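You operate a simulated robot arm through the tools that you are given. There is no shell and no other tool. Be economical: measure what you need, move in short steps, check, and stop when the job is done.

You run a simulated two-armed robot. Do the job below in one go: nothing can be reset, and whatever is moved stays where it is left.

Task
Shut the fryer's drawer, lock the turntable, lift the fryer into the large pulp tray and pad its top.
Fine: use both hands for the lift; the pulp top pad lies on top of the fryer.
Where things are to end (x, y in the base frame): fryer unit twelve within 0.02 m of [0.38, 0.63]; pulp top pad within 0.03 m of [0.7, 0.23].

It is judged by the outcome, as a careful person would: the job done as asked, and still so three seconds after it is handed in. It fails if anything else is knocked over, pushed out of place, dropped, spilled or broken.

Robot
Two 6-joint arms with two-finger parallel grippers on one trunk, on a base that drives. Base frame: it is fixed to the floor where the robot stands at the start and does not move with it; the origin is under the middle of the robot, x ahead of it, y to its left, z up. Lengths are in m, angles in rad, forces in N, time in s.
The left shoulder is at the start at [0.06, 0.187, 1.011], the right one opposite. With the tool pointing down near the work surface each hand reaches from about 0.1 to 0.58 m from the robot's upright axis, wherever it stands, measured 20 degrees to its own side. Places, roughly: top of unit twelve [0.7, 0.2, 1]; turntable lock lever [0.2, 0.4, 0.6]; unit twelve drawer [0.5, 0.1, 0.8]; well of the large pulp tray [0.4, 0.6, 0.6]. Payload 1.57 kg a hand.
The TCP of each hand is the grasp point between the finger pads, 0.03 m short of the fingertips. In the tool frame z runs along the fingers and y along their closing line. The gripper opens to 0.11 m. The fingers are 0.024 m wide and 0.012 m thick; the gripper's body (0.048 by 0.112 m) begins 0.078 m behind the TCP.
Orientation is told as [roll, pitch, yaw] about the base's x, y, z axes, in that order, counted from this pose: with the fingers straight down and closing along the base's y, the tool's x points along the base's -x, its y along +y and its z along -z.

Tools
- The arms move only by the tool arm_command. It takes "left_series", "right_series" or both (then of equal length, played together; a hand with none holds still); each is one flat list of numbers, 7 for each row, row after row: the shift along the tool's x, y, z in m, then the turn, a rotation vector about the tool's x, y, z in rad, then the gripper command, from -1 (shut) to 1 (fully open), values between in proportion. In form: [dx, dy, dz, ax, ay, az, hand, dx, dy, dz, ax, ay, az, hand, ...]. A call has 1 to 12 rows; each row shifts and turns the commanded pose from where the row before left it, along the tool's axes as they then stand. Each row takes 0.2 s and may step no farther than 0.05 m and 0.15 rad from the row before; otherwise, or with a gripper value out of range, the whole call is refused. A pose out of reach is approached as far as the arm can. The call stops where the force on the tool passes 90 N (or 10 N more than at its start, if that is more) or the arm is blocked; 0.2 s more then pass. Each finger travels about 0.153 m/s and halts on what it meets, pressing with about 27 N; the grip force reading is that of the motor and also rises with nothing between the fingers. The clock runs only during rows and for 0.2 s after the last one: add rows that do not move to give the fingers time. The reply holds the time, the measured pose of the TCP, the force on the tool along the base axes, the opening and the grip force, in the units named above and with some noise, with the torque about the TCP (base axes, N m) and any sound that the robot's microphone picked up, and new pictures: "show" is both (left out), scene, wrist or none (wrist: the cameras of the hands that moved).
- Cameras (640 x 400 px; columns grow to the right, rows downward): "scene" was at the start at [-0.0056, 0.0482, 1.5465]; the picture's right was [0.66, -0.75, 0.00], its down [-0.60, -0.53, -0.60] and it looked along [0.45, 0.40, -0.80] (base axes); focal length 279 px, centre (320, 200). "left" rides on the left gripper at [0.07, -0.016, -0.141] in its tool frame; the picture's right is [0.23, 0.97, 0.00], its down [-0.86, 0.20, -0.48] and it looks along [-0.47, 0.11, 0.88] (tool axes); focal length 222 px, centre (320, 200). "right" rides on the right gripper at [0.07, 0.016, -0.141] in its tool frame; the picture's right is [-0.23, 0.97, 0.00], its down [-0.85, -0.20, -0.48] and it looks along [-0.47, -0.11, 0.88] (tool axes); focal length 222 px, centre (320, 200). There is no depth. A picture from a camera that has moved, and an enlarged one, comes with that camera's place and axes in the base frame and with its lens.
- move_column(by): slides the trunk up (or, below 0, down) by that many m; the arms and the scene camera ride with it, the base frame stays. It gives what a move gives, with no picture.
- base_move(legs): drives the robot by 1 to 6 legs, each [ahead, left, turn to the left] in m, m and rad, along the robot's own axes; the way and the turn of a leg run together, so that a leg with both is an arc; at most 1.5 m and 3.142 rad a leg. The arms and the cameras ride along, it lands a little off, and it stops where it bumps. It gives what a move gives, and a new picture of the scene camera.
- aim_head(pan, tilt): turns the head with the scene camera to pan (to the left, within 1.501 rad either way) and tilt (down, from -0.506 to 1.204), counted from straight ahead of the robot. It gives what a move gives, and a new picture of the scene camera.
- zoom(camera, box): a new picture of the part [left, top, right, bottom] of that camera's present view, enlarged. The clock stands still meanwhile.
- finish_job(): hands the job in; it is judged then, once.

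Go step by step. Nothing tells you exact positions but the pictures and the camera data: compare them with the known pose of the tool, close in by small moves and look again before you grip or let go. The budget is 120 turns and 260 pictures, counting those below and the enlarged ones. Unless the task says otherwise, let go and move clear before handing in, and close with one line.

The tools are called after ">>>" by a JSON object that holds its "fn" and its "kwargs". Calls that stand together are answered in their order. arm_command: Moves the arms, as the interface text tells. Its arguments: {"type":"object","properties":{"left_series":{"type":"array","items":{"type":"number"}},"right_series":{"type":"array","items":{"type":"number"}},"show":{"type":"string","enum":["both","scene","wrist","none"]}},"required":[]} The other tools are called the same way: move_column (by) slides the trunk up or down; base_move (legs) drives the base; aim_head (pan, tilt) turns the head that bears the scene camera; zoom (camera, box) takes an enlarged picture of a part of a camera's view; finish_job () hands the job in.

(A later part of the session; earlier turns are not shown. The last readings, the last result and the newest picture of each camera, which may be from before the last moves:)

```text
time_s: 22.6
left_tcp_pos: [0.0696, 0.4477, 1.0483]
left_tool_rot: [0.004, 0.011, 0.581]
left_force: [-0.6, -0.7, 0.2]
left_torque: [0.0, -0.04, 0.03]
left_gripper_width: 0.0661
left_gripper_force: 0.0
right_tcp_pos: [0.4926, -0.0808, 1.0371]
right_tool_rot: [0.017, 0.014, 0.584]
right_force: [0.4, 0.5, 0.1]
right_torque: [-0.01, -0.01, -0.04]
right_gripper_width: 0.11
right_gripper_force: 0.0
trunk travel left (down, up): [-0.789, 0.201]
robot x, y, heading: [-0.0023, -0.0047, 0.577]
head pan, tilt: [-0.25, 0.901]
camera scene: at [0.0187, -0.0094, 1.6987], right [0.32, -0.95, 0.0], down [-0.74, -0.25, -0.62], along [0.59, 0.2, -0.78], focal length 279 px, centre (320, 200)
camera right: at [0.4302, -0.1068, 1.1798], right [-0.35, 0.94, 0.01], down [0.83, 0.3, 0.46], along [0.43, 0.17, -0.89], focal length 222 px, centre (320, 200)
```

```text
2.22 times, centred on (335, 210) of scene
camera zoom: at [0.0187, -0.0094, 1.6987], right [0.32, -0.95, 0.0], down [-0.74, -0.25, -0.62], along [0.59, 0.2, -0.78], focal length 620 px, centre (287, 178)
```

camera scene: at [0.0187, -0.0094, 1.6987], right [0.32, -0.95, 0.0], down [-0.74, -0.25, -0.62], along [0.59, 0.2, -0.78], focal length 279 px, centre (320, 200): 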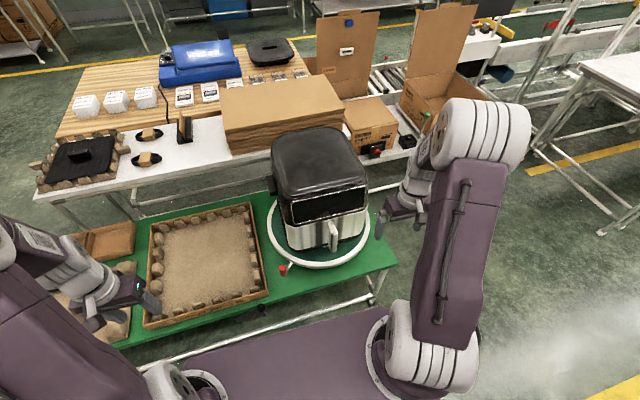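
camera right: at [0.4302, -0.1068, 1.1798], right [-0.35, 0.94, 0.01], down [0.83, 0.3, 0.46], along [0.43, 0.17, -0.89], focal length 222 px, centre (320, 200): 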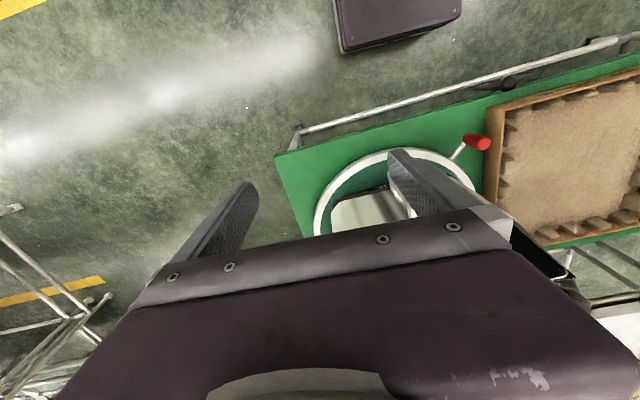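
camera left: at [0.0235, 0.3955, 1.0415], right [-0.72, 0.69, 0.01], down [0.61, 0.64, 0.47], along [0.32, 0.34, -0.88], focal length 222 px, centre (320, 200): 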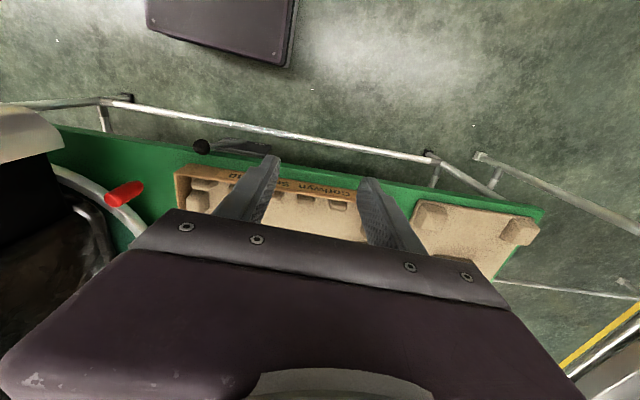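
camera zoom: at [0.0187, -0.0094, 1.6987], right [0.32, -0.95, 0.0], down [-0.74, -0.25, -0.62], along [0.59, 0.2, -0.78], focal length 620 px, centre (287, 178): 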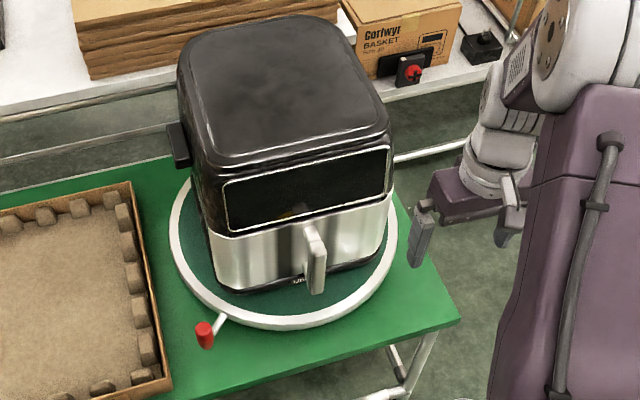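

The drawer is fully shut. I'll drive sideways to stand in front of the fryer, turn slightly to square up with the table, and look.

>>> {"fn": "base_move", "kwargs": {"legs": [[0, -0.2, 0.05]]}}

>>> {"fn": "aim_head", "kwargs": {"pan": 0.0, "tilt": 0.9}}

```text
time_s: 24.2
left_tcp_pos: [0.1606, 0.2864, 1.048]
left_tool_rot: [0.001, 0.016, 0.633]
left_force: [-0.5, 0.2, 1.1]
left_torque: [-0.02, 0.02, -0.02]
left_gripper_width: 0.0658
left_gripper_force: 0.0
right_tcp_pos: [0.612, -0.2198, 1.0354]
right_tool_rot: [0.016, 0.015, 0.636]
right_force: [-0.1, 0.5, -0.5]
right_torque: [-0.03, -0.01, 0.0]
right_gripper_width: 0.1098
right_gripper_force: 0.1
trunk travel left (down, up): [-0.789, 0.201]
robot x, y, heading: [0.1158, -0.169, 0.626]
head pan, tilt: [-0.25, 0.901]
camera scene: at [0.1333, -0.1716, 1.6988], right [0.37, -0.93, 0.0], down [-0.73, -0.29, -0.62], along [0.58, 0.23, -0.78], focal length 279 px, centre (320, 200)
```

scene: 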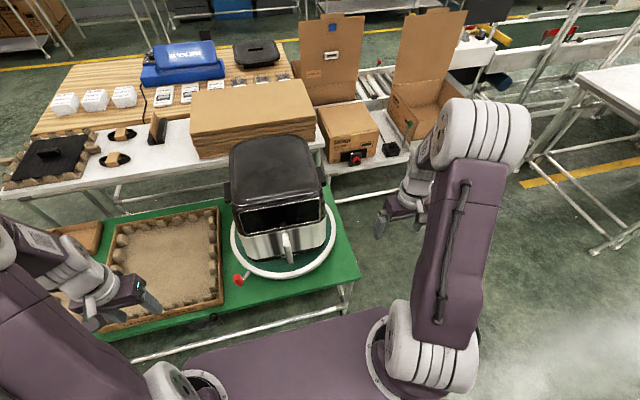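

```text
time_s: 25.0
left_tcp_pos: [0.1618, 0.2843, 1.0497]
left_tool_rot: [0.005, 0.014, 0.632]
left_force: [0.8, 0.6, 0.3]
left_torque: [0.01, 0.01, 0.0]
left_gripper_width: 0.066
left_gripper_force: 0.0
right_tcp_pos: [0.6134, -0.2209, 1.0364]
right_tool_rot: [0.017, 0.015, 0.637]
right_force: [-0.3, -1.2, -0.4]
right_torque: [0.0, 0.01, 0.02]
right_gripper_width: 0.1101
right_gripper_force: 0.0
trunk travel left (down, up): [-0.789, 0.201]
robot x, y, heading: [0.1129, -0.1683, 0.633]
head pan, tilt: [0.0, 0.901]
camera scene: at [0.1269, -0.1589, 1.6987], right [0.59, -0.81, 0.0], down [-0.63, -0.46, -0.62], along [0.5, 0.37, -0.78], focal length 279 px, centre (320, 200)
```

scene: 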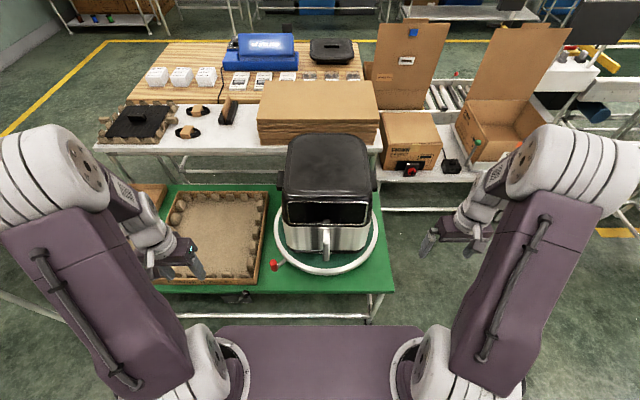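

>>> {"fn": "zoom", "kwargs": {"camera": "scene", "box": [255, 120, 405, 290]}}

>>> {"fn": "zoom", "kwargs": {"camera": "scene", "box": [130, 170, 400, 320]}}

```text
2.35 times, centred on (330, 205) of scene
camera zoom: at [0.1269, -0.1589, 1.6987], right [0.59, -0.81, 0.0], down [-0.63, -0.46, -0.62], along [0.5, 0.37, -0.78], focal length 656 px, centre (296, 188)
```

zoom: 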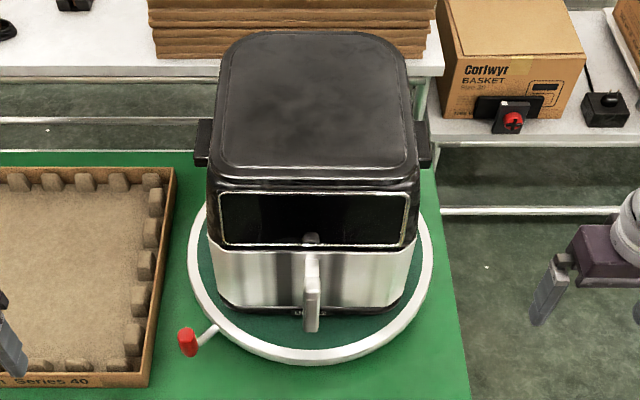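

```text
2.37 times, centred on (265, 245) of scene
camera zoom: at [0.1269, -0.1589, 1.6987], right [0.59, -0.81, 0.0], down [-0.63, -0.46, -0.62], along [0.5, 0.37, -0.78], focal length 661 px, centre (450, 93)
```

zoom: 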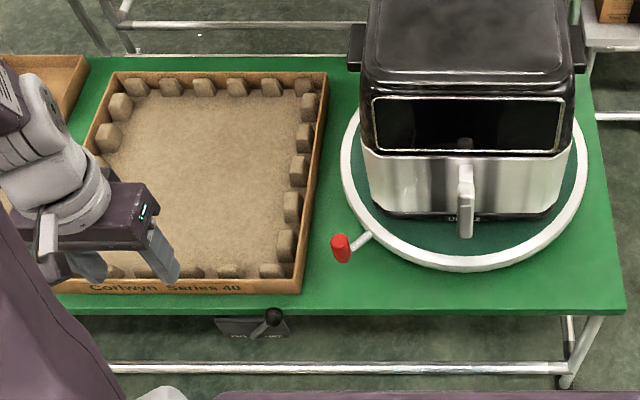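

Robot and fryer are square now, and there is a handle on each side of the fryer near its rear. I'll drive forward carefully, then look at the handles.

>>> {"fn": "base_move", "kwargs": {"legs": [[0.13, -0.03, 0]]}}

>>> {"fn": "arm_command", "kwargs": {"left_series": [0, -0.03, 0, 0, 0, 0, 0, 0, -0.03, 0, 0, 0, 0, 0, 0, -0.03, 0, 0, 0, 0, 0]}}

```text
time_s: 26.3
left_tcp_pos: [0.2828, 0.3363, 1.0498]
left_tool_rot: [0.003, 0.012, 0.632]
left_force: [0.0, -0.2, 0.5]
left_torque: [0.01, -0.01, 0.0]
left_gripper_width: 0.0659
left_gripper_force: 0.1
right_tcp_pos: [0.7341, -0.1685, 1.0369]
right_tool_rot: [0.018, 0.014, 0.637]
right_force: [0.1, -0.5, -0.3]
right_torque: [-0.02, -0.04, -0.03]
right_gripper_width: 0.1099
right_gripper_force: 0.0
trunk travel left (down, up): [-0.789, 0.201]
robot x, y, heading: [0.2362, -0.1138, 0.634]
head pan, tilt: [0.0, 0.901]
camera scene: at [0.2458, -0.1067, 1.6988], right [0.59, -0.81, 0.0], down [-0.63, -0.46, -0.62], along [0.5, 0.37, -0.78], focal length 279 px, centre (320, 200)
```

scene: 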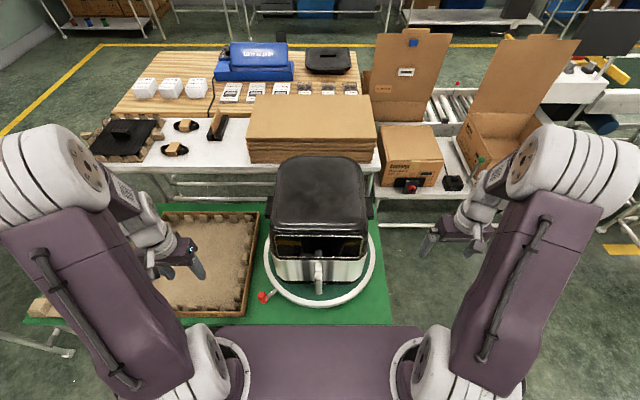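

```text
time_s: 27.1
left_tcp_pos: [0.3367, 0.2646, 1.046]
left_tool_rot: [0.005, 0.016, 0.634]
left_force: [-0.4, 0.0, -0.1]
left_torque: [0.0, 0.03, 0.03]
left_gripper_width: 0.0552
left_gripper_force: 0.0
right_tcp_pos: [0.7365, -0.1682, 1.0366]
right_tool_rot: [0.017, 0.016, 0.638]
right_force: [0.3, 0.5, -0.3]
right_torque: [-0.02, 0.02, -0.01]
right_gripper_width: 0.1099
right_gripper_force: 0.0
trunk travel left (down, up): [-0.789, 0.201]
robot x, y, heading: [0.2371, -0.116, 0.633]
head pan, tilt: [0.0, 0.901]
camera scene: at [0.2499, -0.1058, 1.6987], right [0.59, -0.81, 0.0], down [-0.63, -0.46, -0.62], along [0.5, 0.37, -0.78], focal length 279 px, centre (320, 200)
camera left: at [0.2928, 0.2106, 1.1875], right [-0.76, 0.65, 0.01], down [0.58, 0.67, 0.47], along [0.3, 0.36, -0.88], focal length 222 px, centre (320, 200)
```

scene: 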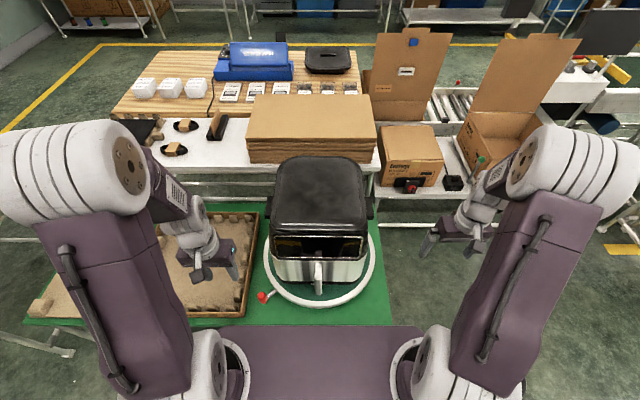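
left: 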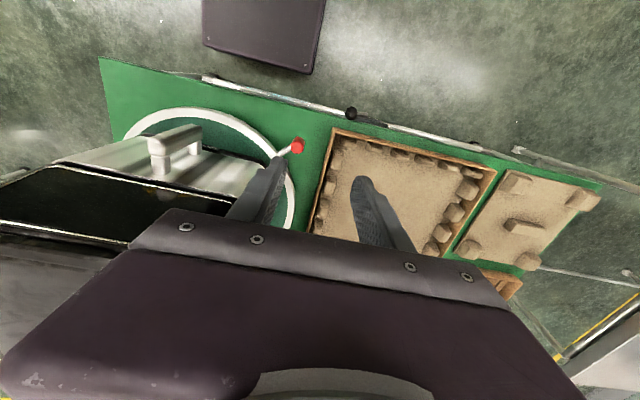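

>>> {"fn": "arm_command", "kwargs": {"left_series": [0, 0, -0.004, 0, 0, 0.1428, 0.3, 0, 0, -0.004, 0, 0, 0.1428, 0.3, 0, 0, -0.004, 0, 0, 0.1428, 0.3, 0, 0, -0.004, 0, 0, 0.1428, 0.3, 0, 0, -0.004, 0, 0, 0.1428, 0.3, 0, 0, -0.004, 0, 0, 0.1428, 0.3, 0, 0, -0.004, 0, 0, 0.1428, 0.3, 0, 0, -0.004, 0, 0, 0.1428, 0.3, 0, 0, -0.004, 0, 0, 0.1428, 0.3, 0, 0, 0, 0, 0, 0.1428, 0.3, 0, 0, 0, 0, 0, 0.1428, 0.3], "show": "none"}}

>>> {"fn": "arm_command", "kwargs": {"left_series": [-0.006, 0.04, 0, 0, 0, 0, 0.3, -0.006, 0.04, 0, 0, 0, 0, 0.3, -0.006, 0.04, 0, 0, 0, 0, 0.3, -0.006, 0.04, 0, 0, 0, 0, 0.3, -0.006, 0.04, 0, 0, 0, 0, 0.3, -0.006, 0.04, 0, 0, 0, 0, 0.3, 0, 0.04, 0, 0, 0, 0, 0.3, 0, 0.04, 0, 0, 0, 0, 0.3]}}

```text
time_s: 29.5
left_tcp_pos: [0.3369, 0.2646, 1.085]
left_tool_rot: [-0.014, 0.003, -0.941]
left_force: [0.2, 0.2, -0.2]
left_torque: [0.01, -0.03, -0.02]
left_gripper_width: 0.0717
left_gripper_force: 0.1
right_tcp_pos: [0.7357, -0.1678, 1.0359]
right_tool_rot: [0.016, 0.016, 0.637]
right_force: [0.1, -0.7, 1.1]
right_torque: [-0.01, 0.0, 0.01]
right_gripper_width: 0.1097
right_gripper_force: 0.1
trunk travel left (down, up): [-0.789, 0.201]
robot x, y, heading: [0.2346, -0.1145, 0.63]
head pan, tilt: [0.0, 0.901]
```

```text
time_s: 31.3
left_tcp_pos: [0.5916, 0.4057, 1.0786]
left_tool_rot: [-0.017, 0.004, -0.939]
left_force: [0.1, -0.3, 0.2]
left_torque: [0.01, -0.06, 0.01]
left_gripper_width: 0.0713
left_gripper_force: 0.1
left hand out of reach, approached as far as the arm can: row 8
right_tcp_pos: [0.734, -0.1679, 1.0371]
right_tool_rot: [0.017, 0.015, 0.638]
right_force: [-0.8, -0.1, 0.5]
right_torque: [0.0, 0.0, 0.03]
right_gripper_width: 0.11
right_gripper_force: 0.0
trunk travel left (down, up): [-0.789, 0.201]
robot x, y, heading: [0.2375, -0.1138, 0.631]
head pan, tilt: [0.0, 0.901]
camera scene: at [0.2481, -0.1055, 1.6987], right [0.59, -0.81, 0.0], down [-0.63, -0.46, -0.62], along [0.5, 0.37, -0.78], focal length 279 px, centre (320, 200)
camera left: at [0.5398, 0.4539, 1.2199], right [0.65, 0.76, -0.02], down [0.67, -0.57, 0.47], along [0.35, -0.32, -0.88], focal length 222 px, centre (320, 200)
```

scene: 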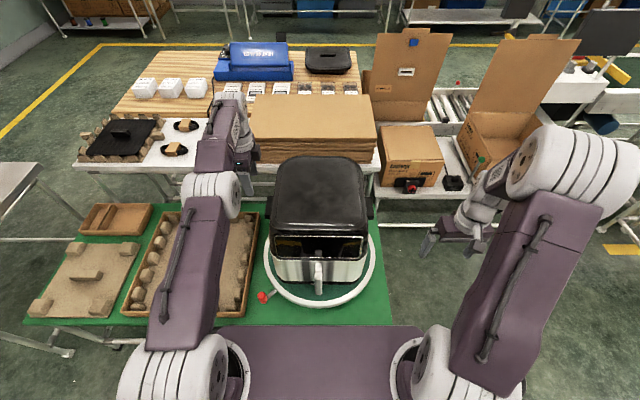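
left: 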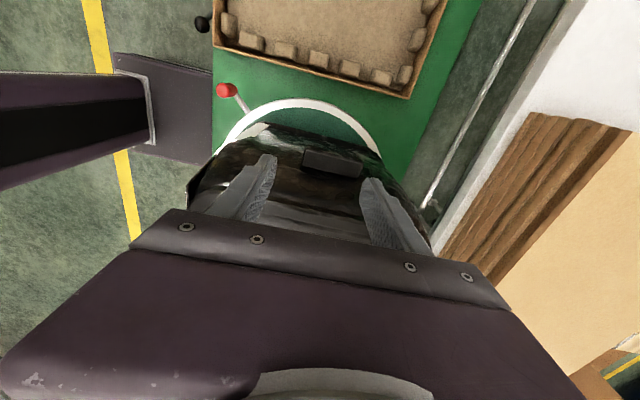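

>>> {"fn": "zoom", "kwargs": {"camera": "left", "box": [180, 90, 450, 230]}}

```text
2.37 times, centred on (315, 160) of left
camera zoom: at [0.5398, 0.4539, 1.2199], right [0.65, 0.76, -0.02], down [0.67, -0.57, 0.47], along [0.35, -0.32, -0.88], focal length 526 px, centre (332, 295)
```

zoom: 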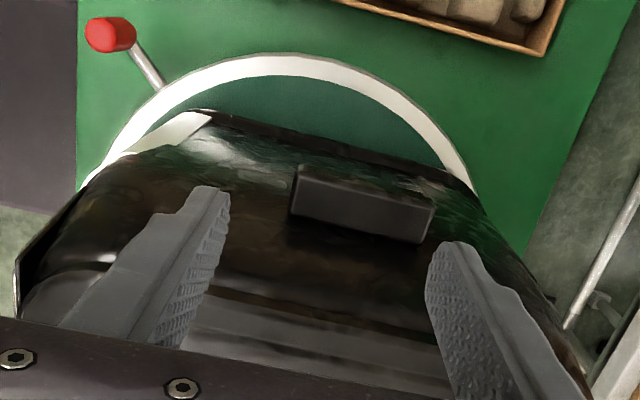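

The handle lugs are solid blocks about 0.085 m long, near u 0.743, v −0.055 and −0.415, z 0.91. The hands can grip each one front and back with fingers down. I need to be a little closer, so I'll move forward 4 cm.

>>> {"fn": "base_move", "kwargs": {"legs": [[0.045, 0, 0]]}}

>>> {"fn": "zoom", "kwargs": {"camera": "left", "box": [0, 0, 640, 400]}}

```text
time_s: 32.2
left_tcp_pos: [0.6232, 0.4296, 1.083]
left_tool_rot: [-0.006, 0.003, -0.938]
left_force: [-0.9, 0.0, 0.4]
left_torque: [0.06, -0.05, 0.01]
left_gripper_width: 0.0713
left_gripper_force: 0.0
right_tcp_pos: [0.7657, -0.1444, 1.0387]
right_tool_rot: [0.017, 0.01, 0.638]
right_force: [0.2, -0.3, 0.2]
right_torque: [0.04, -0.06, 0.01]
right_gripper_width: 0.1101
right_gripper_force: 0.0
trunk travel left (down, up): [-0.789, 0.201]
robot x, y, heading: [0.275, -0.0879, 0.634]
head pan, tilt: [0.0, 0.901]
camera scene: at [0.2764, -0.085, 1.6989], right [0.59, -0.81, 0.0], down [-0.63, -0.46, -0.63], along [0.5, 0.37, -0.78], focal length 279 px, centre (320, 200)
```

scene: 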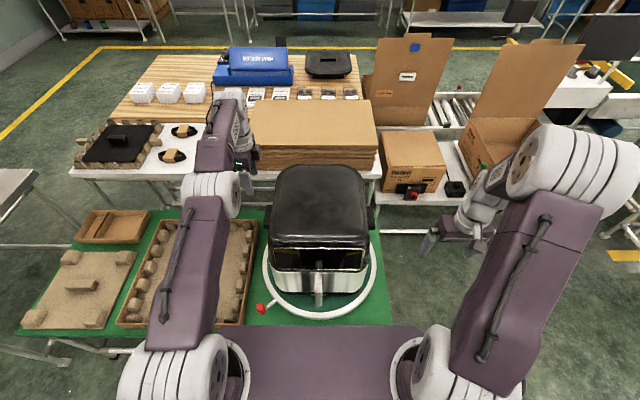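

```text
1.00 times, centred on (320, 200) of left (not enlarged: the box is as wide or as high as the picture)
camera zoom: at [0.5701, 0.4765, 1.2242], right [0.65, 0.76, -0.01], down [0.67, -0.57, 0.47], along [0.36, -0.31, -0.88], focal length 222 px, centre (320, 200)
```

zoom: 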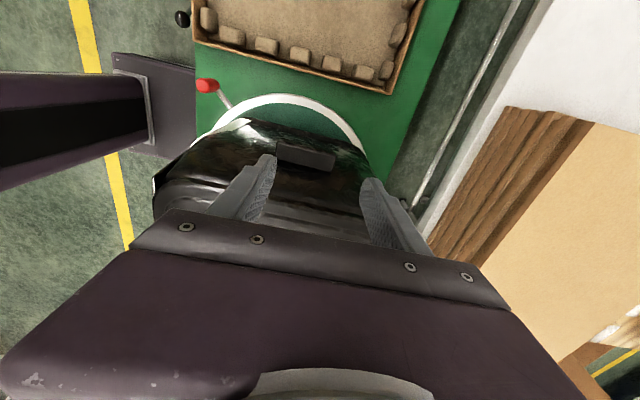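

>>> {"fn": "arm_command", "kwargs": {"right_series": [0, 0, -0.004, 0, 0, -0.1428, 1, 0, 0, -0.004, 0, 0, -0.1428, 1, 0, 0, -0.004, 0, 0, -0.1428, 1, 0, 0, -0.004, 0, 0, -0.1428, 1, 0, 0, -0.004, 0, 0, -0.1428, 1, 0, 0, -0.004, 0, 0, -0.1428, 1, 0, 0, -0.004, 0, 0, -0.1428, 1, 0, 0, -0.004, 0, 0, -0.1428, 1, 0, 0, -0.004, 0, 0, -0.1428, 1, 0, 0, -0.004, 0, 0, -0.1428, 1, 0, 0, -0.004, 0, 0, -0.1428, 1], "left_series": [0, -0.0014, 0, 0, 0, 0, 1, 0, -0.0014, 0, 0, 0, 0, 1, 0, -0.0014, 0, 0, 0, 0, 1, 0, -0.0014, 0, 0, 0, 0, 1, 0, -0.0014, 0, 0, 0, 0, 1, 0, -0.0014, 0, 0, 0, 0, 1, 0, -0.0014, 0, 0, 0, 0, 1, 0, -0.0014, 0, 0, 0, 0, 1, 0, -0.0014, 0, 0, 0, 0, 1, 0, 0, 0, 0, 0, 0, 1, 0, 0, 0, 0, 0, 0, 1], "show": "none"}}

>>> {"fn": "arm_command", "kwargs": {"right_series": [-0.025, -0.035, 0, 0, 0, 0, 1, -0.025, -0.035, 0, 0, 0, 0, 1, -0.025, -0.035, 0, 0, 0, 0, 1, -0.025, -0.035, 0, 0, 0, 0, 1, -0.025, -0.035, 0, 0, 0, 0, 1, -0.02, -0.035, 0, 0, 0, 0, 1]}}

```text
time_s: 34.6
left_tcp_pos: [0.6178, 0.4242, 1.0795]
left_tool_rot: [-0.012, 0.003, -0.937]
left_force: [0.0, 0.2, 0.4]
left_torque: [0.0, 0.01, -0.03]
left_gripper_width: 0.1099
left_gripper_force: 0.0
right_tcp_pos: [0.7714, -0.1408, 1.0802]
right_tool_rot: [0.016, -0.016, 2.21]
right_force: [0.2, 0.2, -0.4]
right_torque: [-0.01, -0.03, 0.01]
right_gripper_width: 0.1103
right_gripper_force: 0.0
trunk travel left (down, up): [-0.789, 0.201]
robot x, y, heading: [0.2678, -0.0857, 0.636]
head pan, tilt: [0.0, 0.901]
```

```text
time_s: 36.0
left_tcp_pos: [0.6183, 0.4257, 1.0794]
left_tool_rot: [-0.014, 0.003, -0.935]
left_force: [-0.4, 0.1, 0.5]
left_torque: [-0.02, 0.01, 0.01]
left_gripper_width: 0.1099
left_gripper_force: 0.1
right_tcp_pos: [0.8546, 0.0997, 1.081]
right_tool_rot: [0.021, -0.018, 2.207]
right_force: [0.3, 0.2, 0.5]
right_torque: [0.02, -0.01, -0.02]
right_gripper_width: 0.1098
right_gripper_force: 0.1
trunk travel left (down, up): [-0.789, 0.201]
robot x, y, heading: [0.2719, -0.087, 0.635]
head pan, tilt: [0.0, 0.901]
camera scene: at [0.2853, -0.0778, 1.6987], right [0.59, -0.81, 0.0], down [-0.63, -0.46, -0.62], along [0.5, 0.37, -0.78], focal length 279 px, centre (320, 200)
camera right: at [0.8863, 0.0342, 1.22], right [-0.92, -0.4, 0.02], down [-0.34, 0.81, 0.49], along [-0.21, 0.44, -0.87], focal length 222 px, centre (320, 200)
```

scene: 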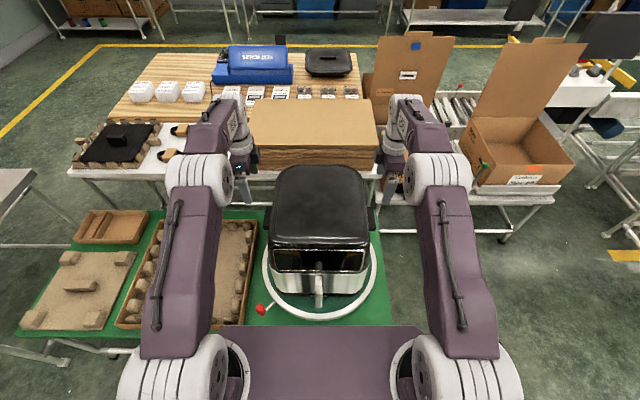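
right: 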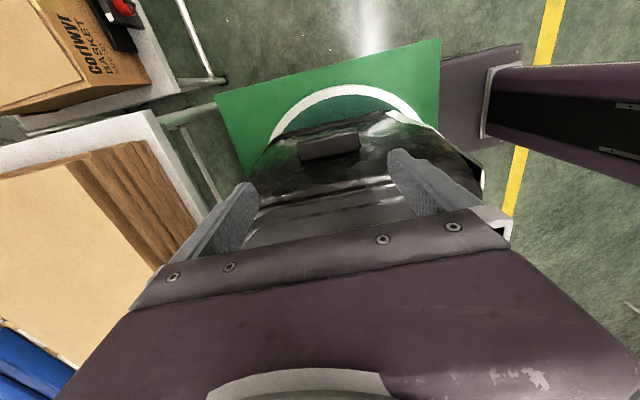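

>>> {"fn": "arm_command", "kwargs": {"left_series": [-0.014, -0.004, 0.0, 0, 0, 0, 1, -0.014, -0.0036, 0.03, 0, 0, 0, 1, 0, 0, 0.04, 0, 0, 0, 1, 0, 0, 0.04, 0, 0, 0, 1], "right_series": [-0.0033, 0.005, 0.0, 0, 0, 0, 1, -0.0033, 0.0046, 0.03, 0, 0, 0, 1, 0, 0, 0.04, 0, 0, 0, 1, 0, 0, 0.04, 0, 0, 0, 1]}}

>>> {"fn": "zoom", "kwargs": {"camera": "left", "box": [180, 90, 450, 230]}}

>>> {"fn": "zoom", "kwargs": {"camera": "right", "box": [190, 90, 460, 230]}}

```text
time_s: 37.0
left_tcp_pos: [0.6265, 0.3981, 0.968]
left_tool_rot: [-0.014, 0.004, -0.937]
left_force: [-0.5, 0.6, -0.8]
left_torque: [0.02, 0.02, 0.04]
left_gripper_width: 0.1099
left_gripper_force: 0.1
right_tcp_pos: [0.8397, 0.0998, 0.9677]
right_tool_rot: [0.017, -0.017, 2.207]
right_force: [-0.1, -0.8, -0.2]
right_torque: [-0.02, 0.05, 0.0]
right_gripper_width: 0.1099
right_gripper_force: 0.2
trunk travel left (down, up): [-0.789, 0.201]
robot x, y, heading: [0.2715, -0.0866, 0.633]
head pan, tilt: [0.0, 0.901]
camera scene: at [0.2852, -0.0785, 1.6988], right [0.59, -0.81, 0.0], down [-0.63, -0.46, -0.62], along [0.5, 0.37, -0.78], focal length 279 px, centre (320, 200)
camera right: at [0.8721, 0.0335, 1.1085], right [-0.92, -0.4, 0.02], down [-0.34, 0.8, 0.49], along [-0.21, 0.44, -0.87], focal length 222 px, centre (320, 200)
camera left: at [0.5757, 0.4455, 1.1094], right [0.65, 0.76, -0.01], down [0.67, -0.57, 0.47], along [0.35, -0.32, -0.88], focal length 222 px, centre (320, 200)
```

scene: 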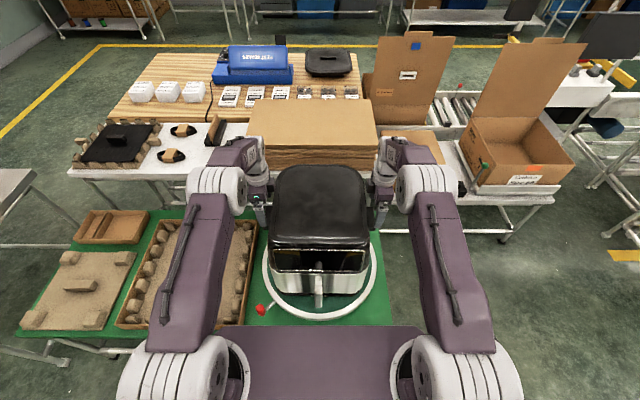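
right: 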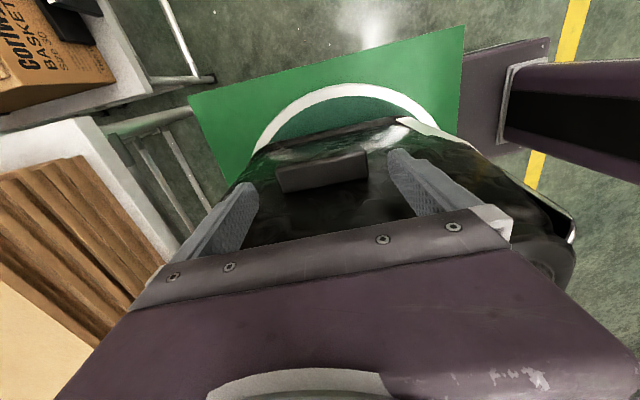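
left: 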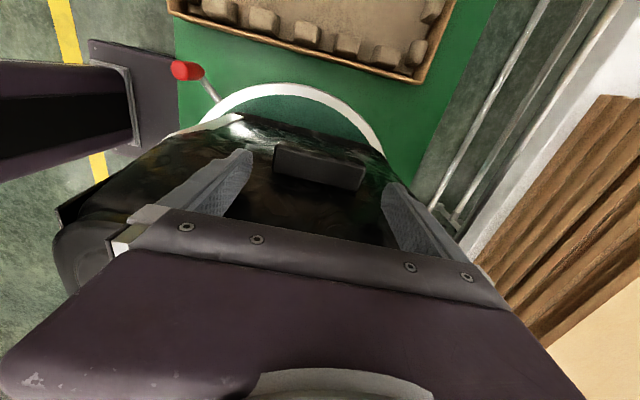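

```text
2.37 times, centred on (315, 160) of left
camera zoom: at [0.5757, 0.4455, 1.1094], right [0.65, 0.76, -0.01], down [0.67, -0.57, 0.47], along [0.35, -0.32, -0.88], focal length 526 px, centre (332, 295)
```

zoom: 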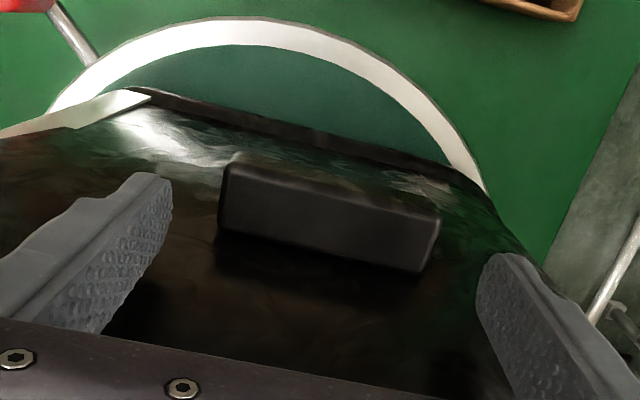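

```text
2.37 times, centred on (325, 160) of right
camera zoom: at [0.8721, 0.0335, 1.1085], right [-0.92, -0.4, 0.02], down [-0.34, 0.8, 0.49], along [-0.21, 0.44, -0.87], focal length 526 px, centre (308, 295)
```

zoom: 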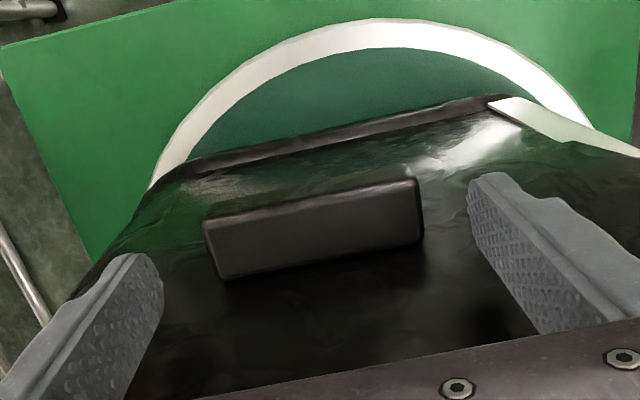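

Both hands are well centred over the lugs. I'll lower carefully, slightly biased outward.

>>> {"fn": "arm_command", "kwargs": {"left_series": [0.002, 0, 0.02, 0, 0, 0, 1, 0.002, 0, 0.015, 0, 0, 0, 1, 0, 0, 0.01, 0, 0, 0, 1], "right_series": [0.002, 0, 0.02, 0, 0, 0, 1, 0.002, 0, 0.015, 0, 0, 0, 1, 0, 0, 0.01, 0, 0, 0, 1], "show": "wrist"}}

>>> {"fn": "zoom", "kwargs": {"camera": "scene", "box": [230, 130, 410, 310]}}

```text
time_s: 37.8
left_tcp_pos: [0.6245, 0.4024, 0.9324]
left_tool_rot: [0.003, 0.004, -0.937]
left_force: [11.6, 17.0, 52.4]
left_torque: [-4.05, 2.59, 0.11]
left_gripper_width: 0.11
left_gripper_force: 0.0
right_tcp_pos: [0.8399, 0.0941, 0.9289]
right_tool_rot: [0.012, -0.017, 2.208]
right_force: [1.2, -0.1, 8.2]
right_torque: [0.29, 0.13, -0.01]
right_gripper_width: 0.1099
right_gripper_force: 0.0
trunk travel left (down, up): [-0.789, 0.201]
robot x, y, heading: [0.2735, -0.0892, 0.631]
head pan, tilt: [0.0, 0.901]
camera right: at [0.8721, 0.0278, 1.0679], right [-0.92, -0.4, 0.01], down [-0.34, 0.8, 0.49], along [-0.21, 0.45, -0.87], focal length 222 px, centre (320, 200)
camera left: at [0.5714, 0.4483, 1.0731], right [0.65, 0.76, 0.0], down [0.67, -0.57, 0.48], along [0.36, -0.31, -0.88], focal length 222 px, centre (320, 200)
```

right: 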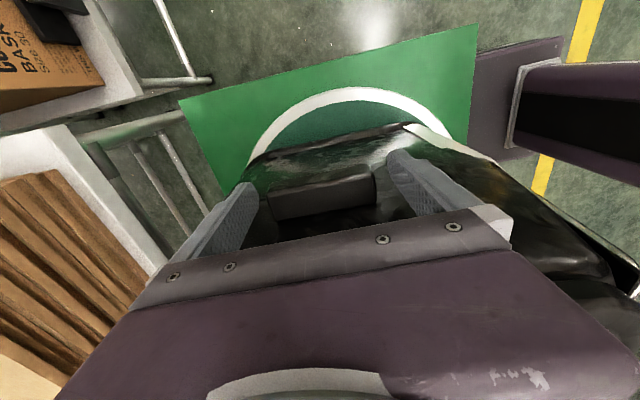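
left: 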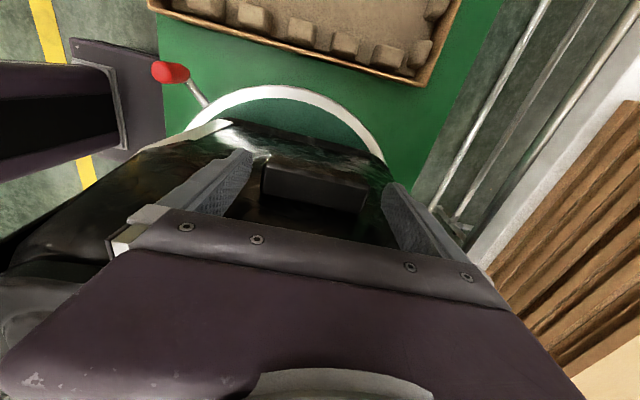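

```text
2.22 times, centred on (320, 220) of scene
camera zoom: at [0.2809, -0.0823, 1.7002], right [0.59, -0.81, 0.0], down [-0.63, -0.46, -0.62], along [0.5, 0.37, -0.78], focal length 620 px, centre (320, 156)
```

zoom: 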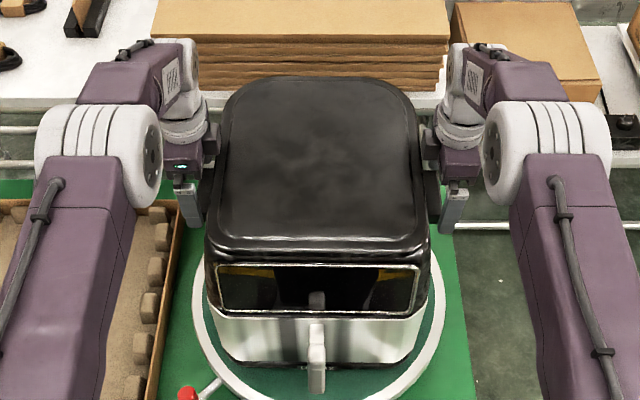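

The gripper bodies touch the fryer's top edge. I'll lift, tilt both hands about 0.25 rad outward so the bodies clear it, and come down again.

>>> {"fn": "arm_command", "kwargs": {"left_series": [0, 0, -0.02, 0, 0, 0, 1, 0, 0, -0.025, 0, 0, 0, 1, 0, 0, 0, 0, -0.125, 0, 1, 0, 0, 0, 0, -0.125, 0, 1, 0, 0, 0, 0, 0, 0, 1], "right_series": [0, 0, -0.02, 0, 0, 0, 1, 0, 0, -0.025, 0, 0, 0, 1, 0, 0, 0, 0, -0.125, 0, 1, 0, 0, 0, 0, -0.125, 0, 1, 0, 0, 0, 0, 0, 0, 1], "show": "wrist"}}

>>> {"fn": "zoom", "kwargs": {"camera": "scene", "box": [230, 130, 410, 310]}}

```text
time_s: 39.0
left_tcp_pos: [0.6235, 0.4004, 0.9693]
left_tool_rot: [-0.014, -0.247, -0.933]
left_force: [0.1, 0.3, -0.3]
left_torque: [-0.03, -0.02, 0.01]
left_gripper_width: 0.1102
left_gripper_force: 0.1
right_tcp_pos: [0.8421, 0.0952, 0.9703]
right_tool_rot: [0.015, -0.27, 2.205]
right_force: [-0.7, 0.0, 0.0]
right_torque: [-0.01, -0.01, 0.01]
right_gripper_width: 0.1099
right_gripper_force: 0.1
trunk travel left (down, up): [-0.789, 0.201]
robot x, y, heading: [0.2718, -0.0855, 0.63]
head pan, tilt: [0.0, 0.901]
camera right: at [0.8931, 0.0028, 1.0883], right [-0.91, -0.4, 0.08], down [-0.25, 0.69, 0.69], along [-0.33, 0.61, -0.72], focal length 222 px, centre (320, 200)
camera left: at [0.5512, 0.4743, 1.0896], right [0.65, 0.75, -0.07], down [0.59, -0.45, 0.67], along [0.47, -0.48, -0.74], focal length 222 px, centre (320, 200)
```

right: 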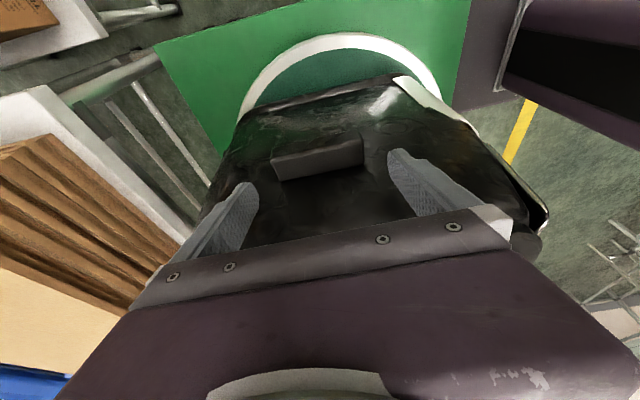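
left: 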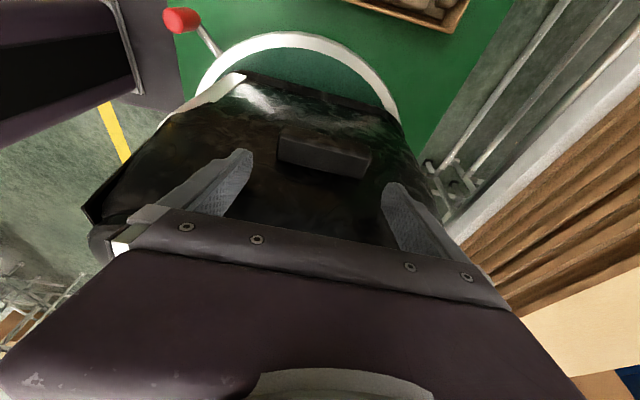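

```text
2.22 times, centred on (320, 220) of scene
camera zoom: at [0.2829, -0.0803, 1.6988], right [0.59, -0.81, 0.0], down [-0.63, -0.46, -0.62], along [0.5, 0.37, -0.78], focal length 620 px, centre (320, 156)
```

zoom: 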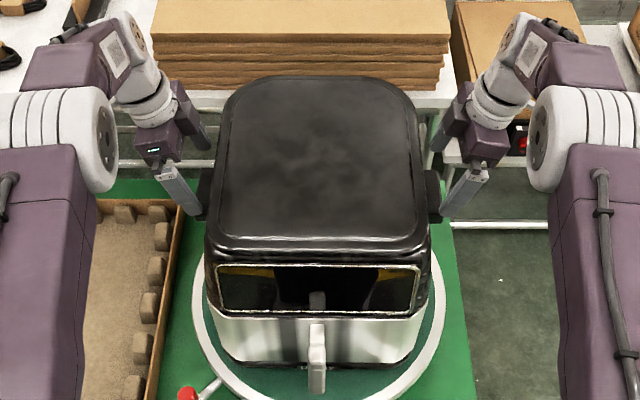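

>>> {"fn": "arm_command", "kwargs": {"left_series": [0.0058, 0, 0.0186, 0, 0, 0, 1, 0.0048, 0, 0.019, 0, 0, 0, 1, 0.004, 0, 0.0155, 0, 0, 0, 1, 0, 0, 0, 0, 0, 0, 1], "right_series": [0.0052, -0.001, 0.0192, 0, 0, 0, 1, 0.0048, -0.001, 0.0192, 0, 0, 0, 1, 0.004, -0.001, 0.0155, 0, 0, 0, 1, 0, 0, 0, 0, 0, 0, 1], "show": "wrist"}}

>>> {"fn": "zoom", "kwargs": {"camera": "scene", "box": [230, 130, 410, 310]}}

```text
time_s: 40.0
left_tcp_pos: [0.6218, 0.4024, 0.9141]
left_tool_rot: [-0.014, -0.246, -0.933]
left_force: [-0.6, -0.7, -0.9]
left_torque: [0.02, 0.01, 0.01]
left_gripper_width: 0.1101
left_gripper_force: 0.1
right_tcp_pos: [0.8452, 0.0985, 0.9149]
right_tool_rot: [0.015, -0.267, 2.205]
right_force: [0.2, 0.2, 1.0]
right_torque: [-0.02, 0.0, -0.01]
right_gripper_width: 0.1098
right_gripper_force: 0.1
trunk travel left (down, up): [-0.789, 0.201]
robot x, y, heading: [0.2697, -0.0872, 0.63]
head pan, tilt: [0.0, 0.901]
camera right: at [0.8958, 0.0053, 1.0332], right [-0.91, -0.4, 0.08], down [-0.25, 0.69, 0.68], along [-0.33, 0.61, -0.73], focal length 222 px, centre (320, 200)
camera left: at [0.5503, 0.4763, 1.0343], right [0.65, 0.75, -0.07], down [0.59, -0.45, 0.67], along [0.47, -0.48, -0.74], focal length 222 px, centre (320, 200)
```

right: 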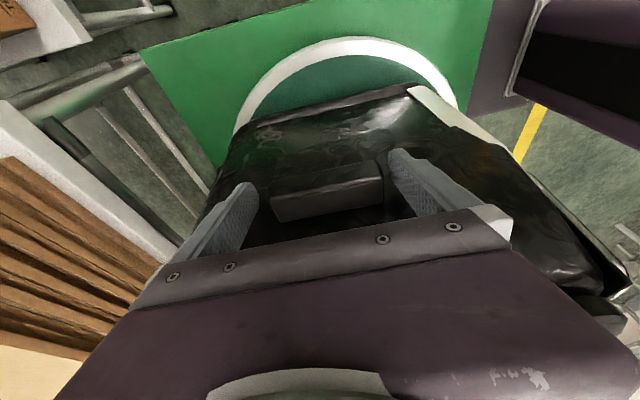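
left: 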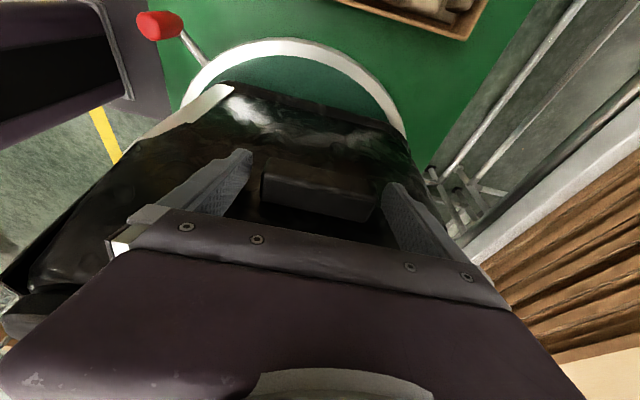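

```text
2.22 times, centred on (320, 220) of scene
camera zoom: at [0.2838, -0.0795, 1.6987], right [0.59, -0.81, 0.0], down [-0.63, -0.46, -0.62], along [0.5, 0.37, -0.78], focal length 620 px, centre (320, 156)
```

zoom: 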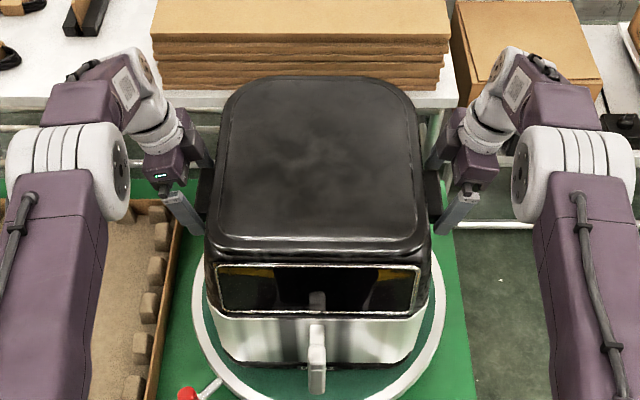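

>>> {"fn": "arm_command", "kwargs": {"left_series": [0.003, 0, 0.0145, 0, 0, 0, 1, 0, 0, 0, 0, 0, 0, 0.4, 0, 0, 0, 0, 0, 0, -0.2, 0, 0, 0, 0, 0, 0, -1, 0, 0, 0, 0, 0, 0, -1], "right_series": [0.003, 0, 0.0145, 0, 0, 0, 1, 0, 0, 0, 0, 0, 0, 0.4, 0, 0, 0, 0, 0, 0, -0.2, 0, 0, 0, 0, 0, 0, -1, 0, 0, 0, 0, 0, 0, -1], "show": "wrist"}}

>>> {"fn": "zoom", "kwargs": {"camera": "left", "box": [180, 90, 450, 250]}}

>>> {"fn": "zoom", "kwargs": {"camera": "right", "box": [190, 90, 460, 250]}}

```text
time_s: 41.2
left_tcp_pos: [0.623, 0.4012, 0.9013]
left_tool_rot: [-0.013, -0.246, -0.934]
left_force: [-0.8, 2.2, 0.1]
left_torque: [0.88, -0.62, 0.83]
left_gripper_width: 0.0903
left_gripper_force: 26.8
right_tcp_pos: [0.8428, 0.0982, 0.8989]
right_tool_rot: [0.017, -0.266, 2.206]
right_force: [-2.4, -4.8, 0.1]
right_torque: [0.4, -0.26, 0.61]
right_gripper_width: 0.0901
right_gripper_force: 26.8
trunk travel left (down, up): [-0.789, 0.201]
robot x, y, heading: [0.2713, -0.0894, 0.631]
head pan, tilt: [0.0, 0.901]
camera right: at [0.8943, 0.0056, 1.0173], right [-0.91, -0.4, 0.08], down [-0.25, 0.69, 0.68], along [-0.33, 0.6, -0.73], focal length 222 px, centre (320, 200)
camera left: at [0.5506, 0.4756, 1.0203], right [0.65, 0.75, -0.07], down [0.59, -0.45, 0.67], along [0.47, -0.48, -0.74], focal length 222 px, centre (320, 200)
```

right: 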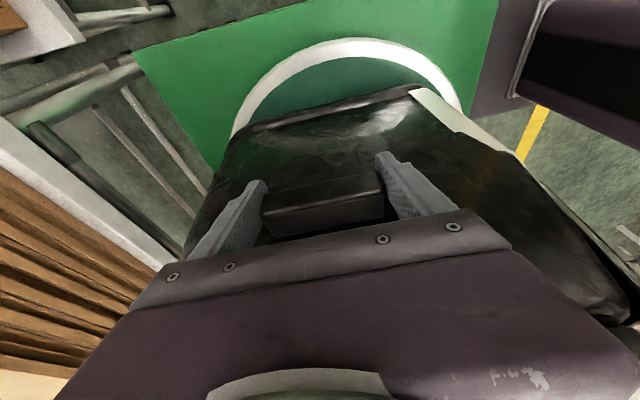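
left: 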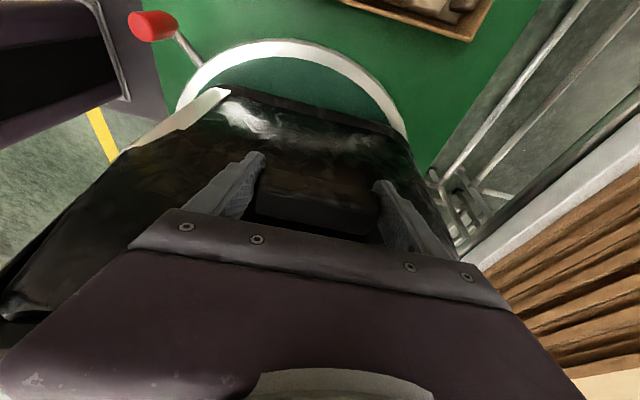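

```text
2.37 times, centred on (315, 170) of left
camera zoom: at [0.5506, 0.4756, 1.0203], right [0.65, 0.75, -0.07], down [0.59, -0.45, 0.67], along [0.47, -0.48, -0.74], focal length 526 px, centre (332, 271)
```

zoom: 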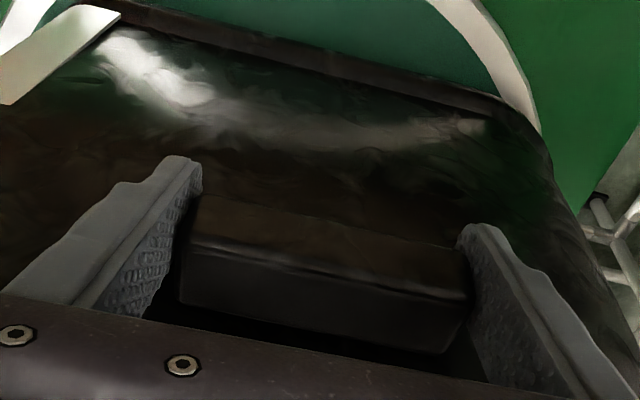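

```text
2.37 times, centred on (325, 170) of right
camera zoom: at [0.8943, 0.0056, 1.0173], right [-0.91, -0.4, 0.08], down [-0.25, 0.69, 0.68], along [-0.33, 0.6, -0.73], focal length 526 px, centre (308, 271)
```

zoom: 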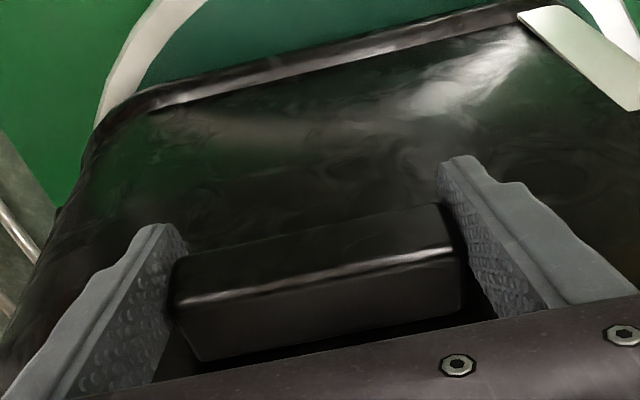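

Both grips hold (0.090 m blocks, 27 N each). I'll lift a little with the trunk and check.

>>> {"fn": "move_column", "kwargs": {"by": 0.02}}

>>> {"fn": "zoom", "kwargs": {"camera": "scene", "box": [200, 120, 420, 310]}}

```text
time_s: 41.9
left_tcp_pos: [0.6231, 0.4013, 0.9184]
left_tool_rot: [-0.017, -0.246, -0.933]
left_force: [-0.7, 2.8, -9.1]
left_torque: [-0.7, -0.1, 0.61]
left_gripper_width: 0.0901
left_gripper_force: 26.5
right_tcp_pos: [0.8447, 0.0984, 0.9193]
right_tool_rot: [0.017, -0.267, 2.201]
right_force: [0.7, -4.0, -14.1]
right_torque: [0.09, -0.93, -0.18]
right_gripper_width: 0.0903
right_gripper_force: 27.3
trunk travel left (down, up): [-0.809, 0.181]
robot x, y, heading: [0.2671, -0.0858, 0.63]
head pan, tilt: [0.0, 0.901]
```

```text
2.11 times, centred on (310, 215) of scene
camera zoom: at [0.2861, -0.078, 1.7186], right [0.59, -0.81, 0.0], down [-0.63, -0.46, -0.62], along [0.5, 0.37, -0.78], focal length 587 px, centre (341, 168)
```

zoom: 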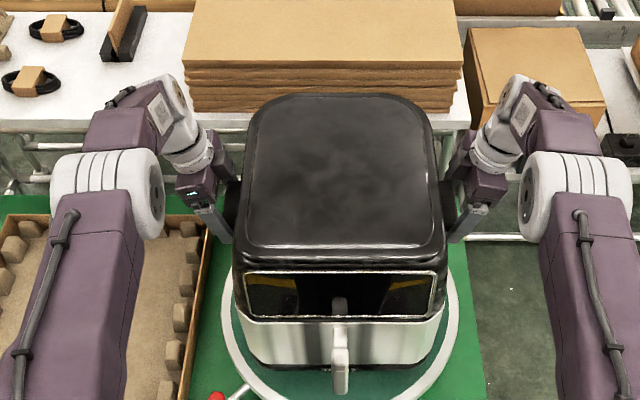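

>>> {"fn": "move_column", "kwargs": {"by": 0.1}}

>>> {"fn": "aim_head", "kwargs": {"pan": 0.25, "tilt": 0.95}}

```text
time_s: 43.2
left_tcp_pos: [0.6234, 0.4029, 1.0179]
left_tool_rot: [-0.018, -0.246, -0.933]
left_force: [-6.8, 3.4, -8.6]
left_torque: [-1.21, -0.55, -0.42]
left_gripper_width: 0.09
left_gripper_force: 26.7
right_tcp_pos: [0.8459, 0.1008, 1.0172]
right_tool_rot: [0.019, -0.266, 2.202]
right_force: [5.8, -3.2, -15.6]
right_torque: [0.24, -0.67, -0.95]
right_gripper_width: 0.0902
right_gripper_force: 26.6
trunk travel left (down, up): [-0.909, 0.081]
robot x, y, heading: [0.2745, -0.0863, 0.633]
head pan, tilt: [0.0, 0.901]
```

```text
time_s: 44.0
left_tcp_pos: [0.6244, 0.4032, 1.0172]
left_tool_rot: [-0.018, -0.246, -0.934]
left_force: [-7.8, 4.7, -9.2]
left_torque: [-0.88, -0.42, -0.68]
left_gripper_width: 0.0899
left_gripper_force: 27.1
right_tcp_pos: [0.8452, 0.1002, 1.0175]
right_tool_rot: [0.019, -0.267, 2.201]
right_force: [8.3, -3.6, -14.7]
right_torque: [0.14, -0.63, -0.93]
right_gripper_width: 0.09
right_gripper_force: 27.4
trunk travel left (down, up): [-0.909, 0.081]
robot x, y, heading: [0.2746, -0.085, 0.633]
head pan, tilt: [0.25, 0.949]
camera scene: at [0.2734, -0.0649, 1.815], right [0.77, -0.64, 0.0], down [-0.52, -0.63, -0.58], along [0.37, 0.45, -0.81], focal length 279 px, centre (320, 200)
```

scene: 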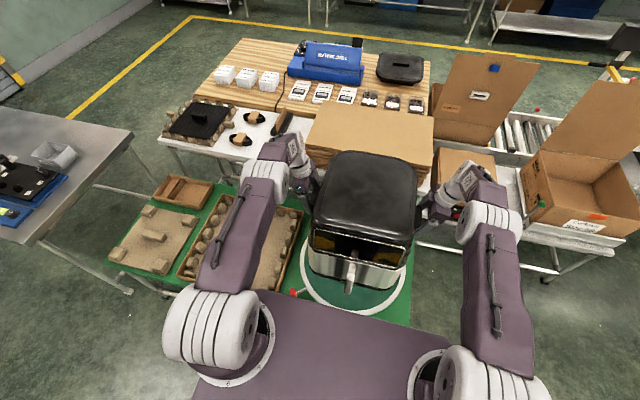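

>>> {"fn": "zoom", "kwargs": {"camera": "scene", "box": [150, 130, 450, 330]}}

>>> {"fn": "zoom", "kwargs": {"camera": "left", "box": [0, 0, 640, 400]}}

```text
2.00 times, centred on (300, 230) of scene
camera zoom: at [0.2734, -0.0649, 1.815], right [0.77, -0.64, 0.0], down [-0.52, -0.63, -0.58], along [0.37, 0.45, -0.81], focal length 558 px, centre (360, 140)
```

zoom: 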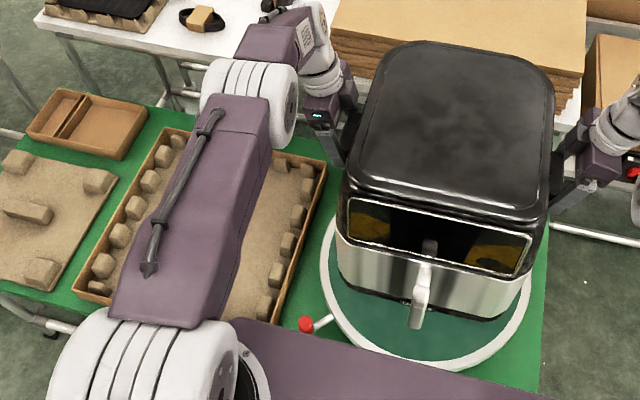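

```text
1.00 times, centred on (320, 200) of left (not enlarged: the box is as wide or as high as the picture)
camera zoom: at [0.553, 0.4777, 1.1382], right [0.65, 0.75, -0.07], down [0.59, -0.45, 0.67], along [0.47, -0.48, -0.74], focal length 222 px, centre (320, 200)
```

zoom: 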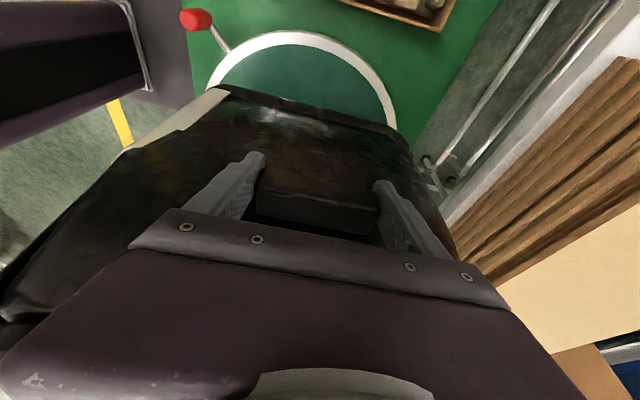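

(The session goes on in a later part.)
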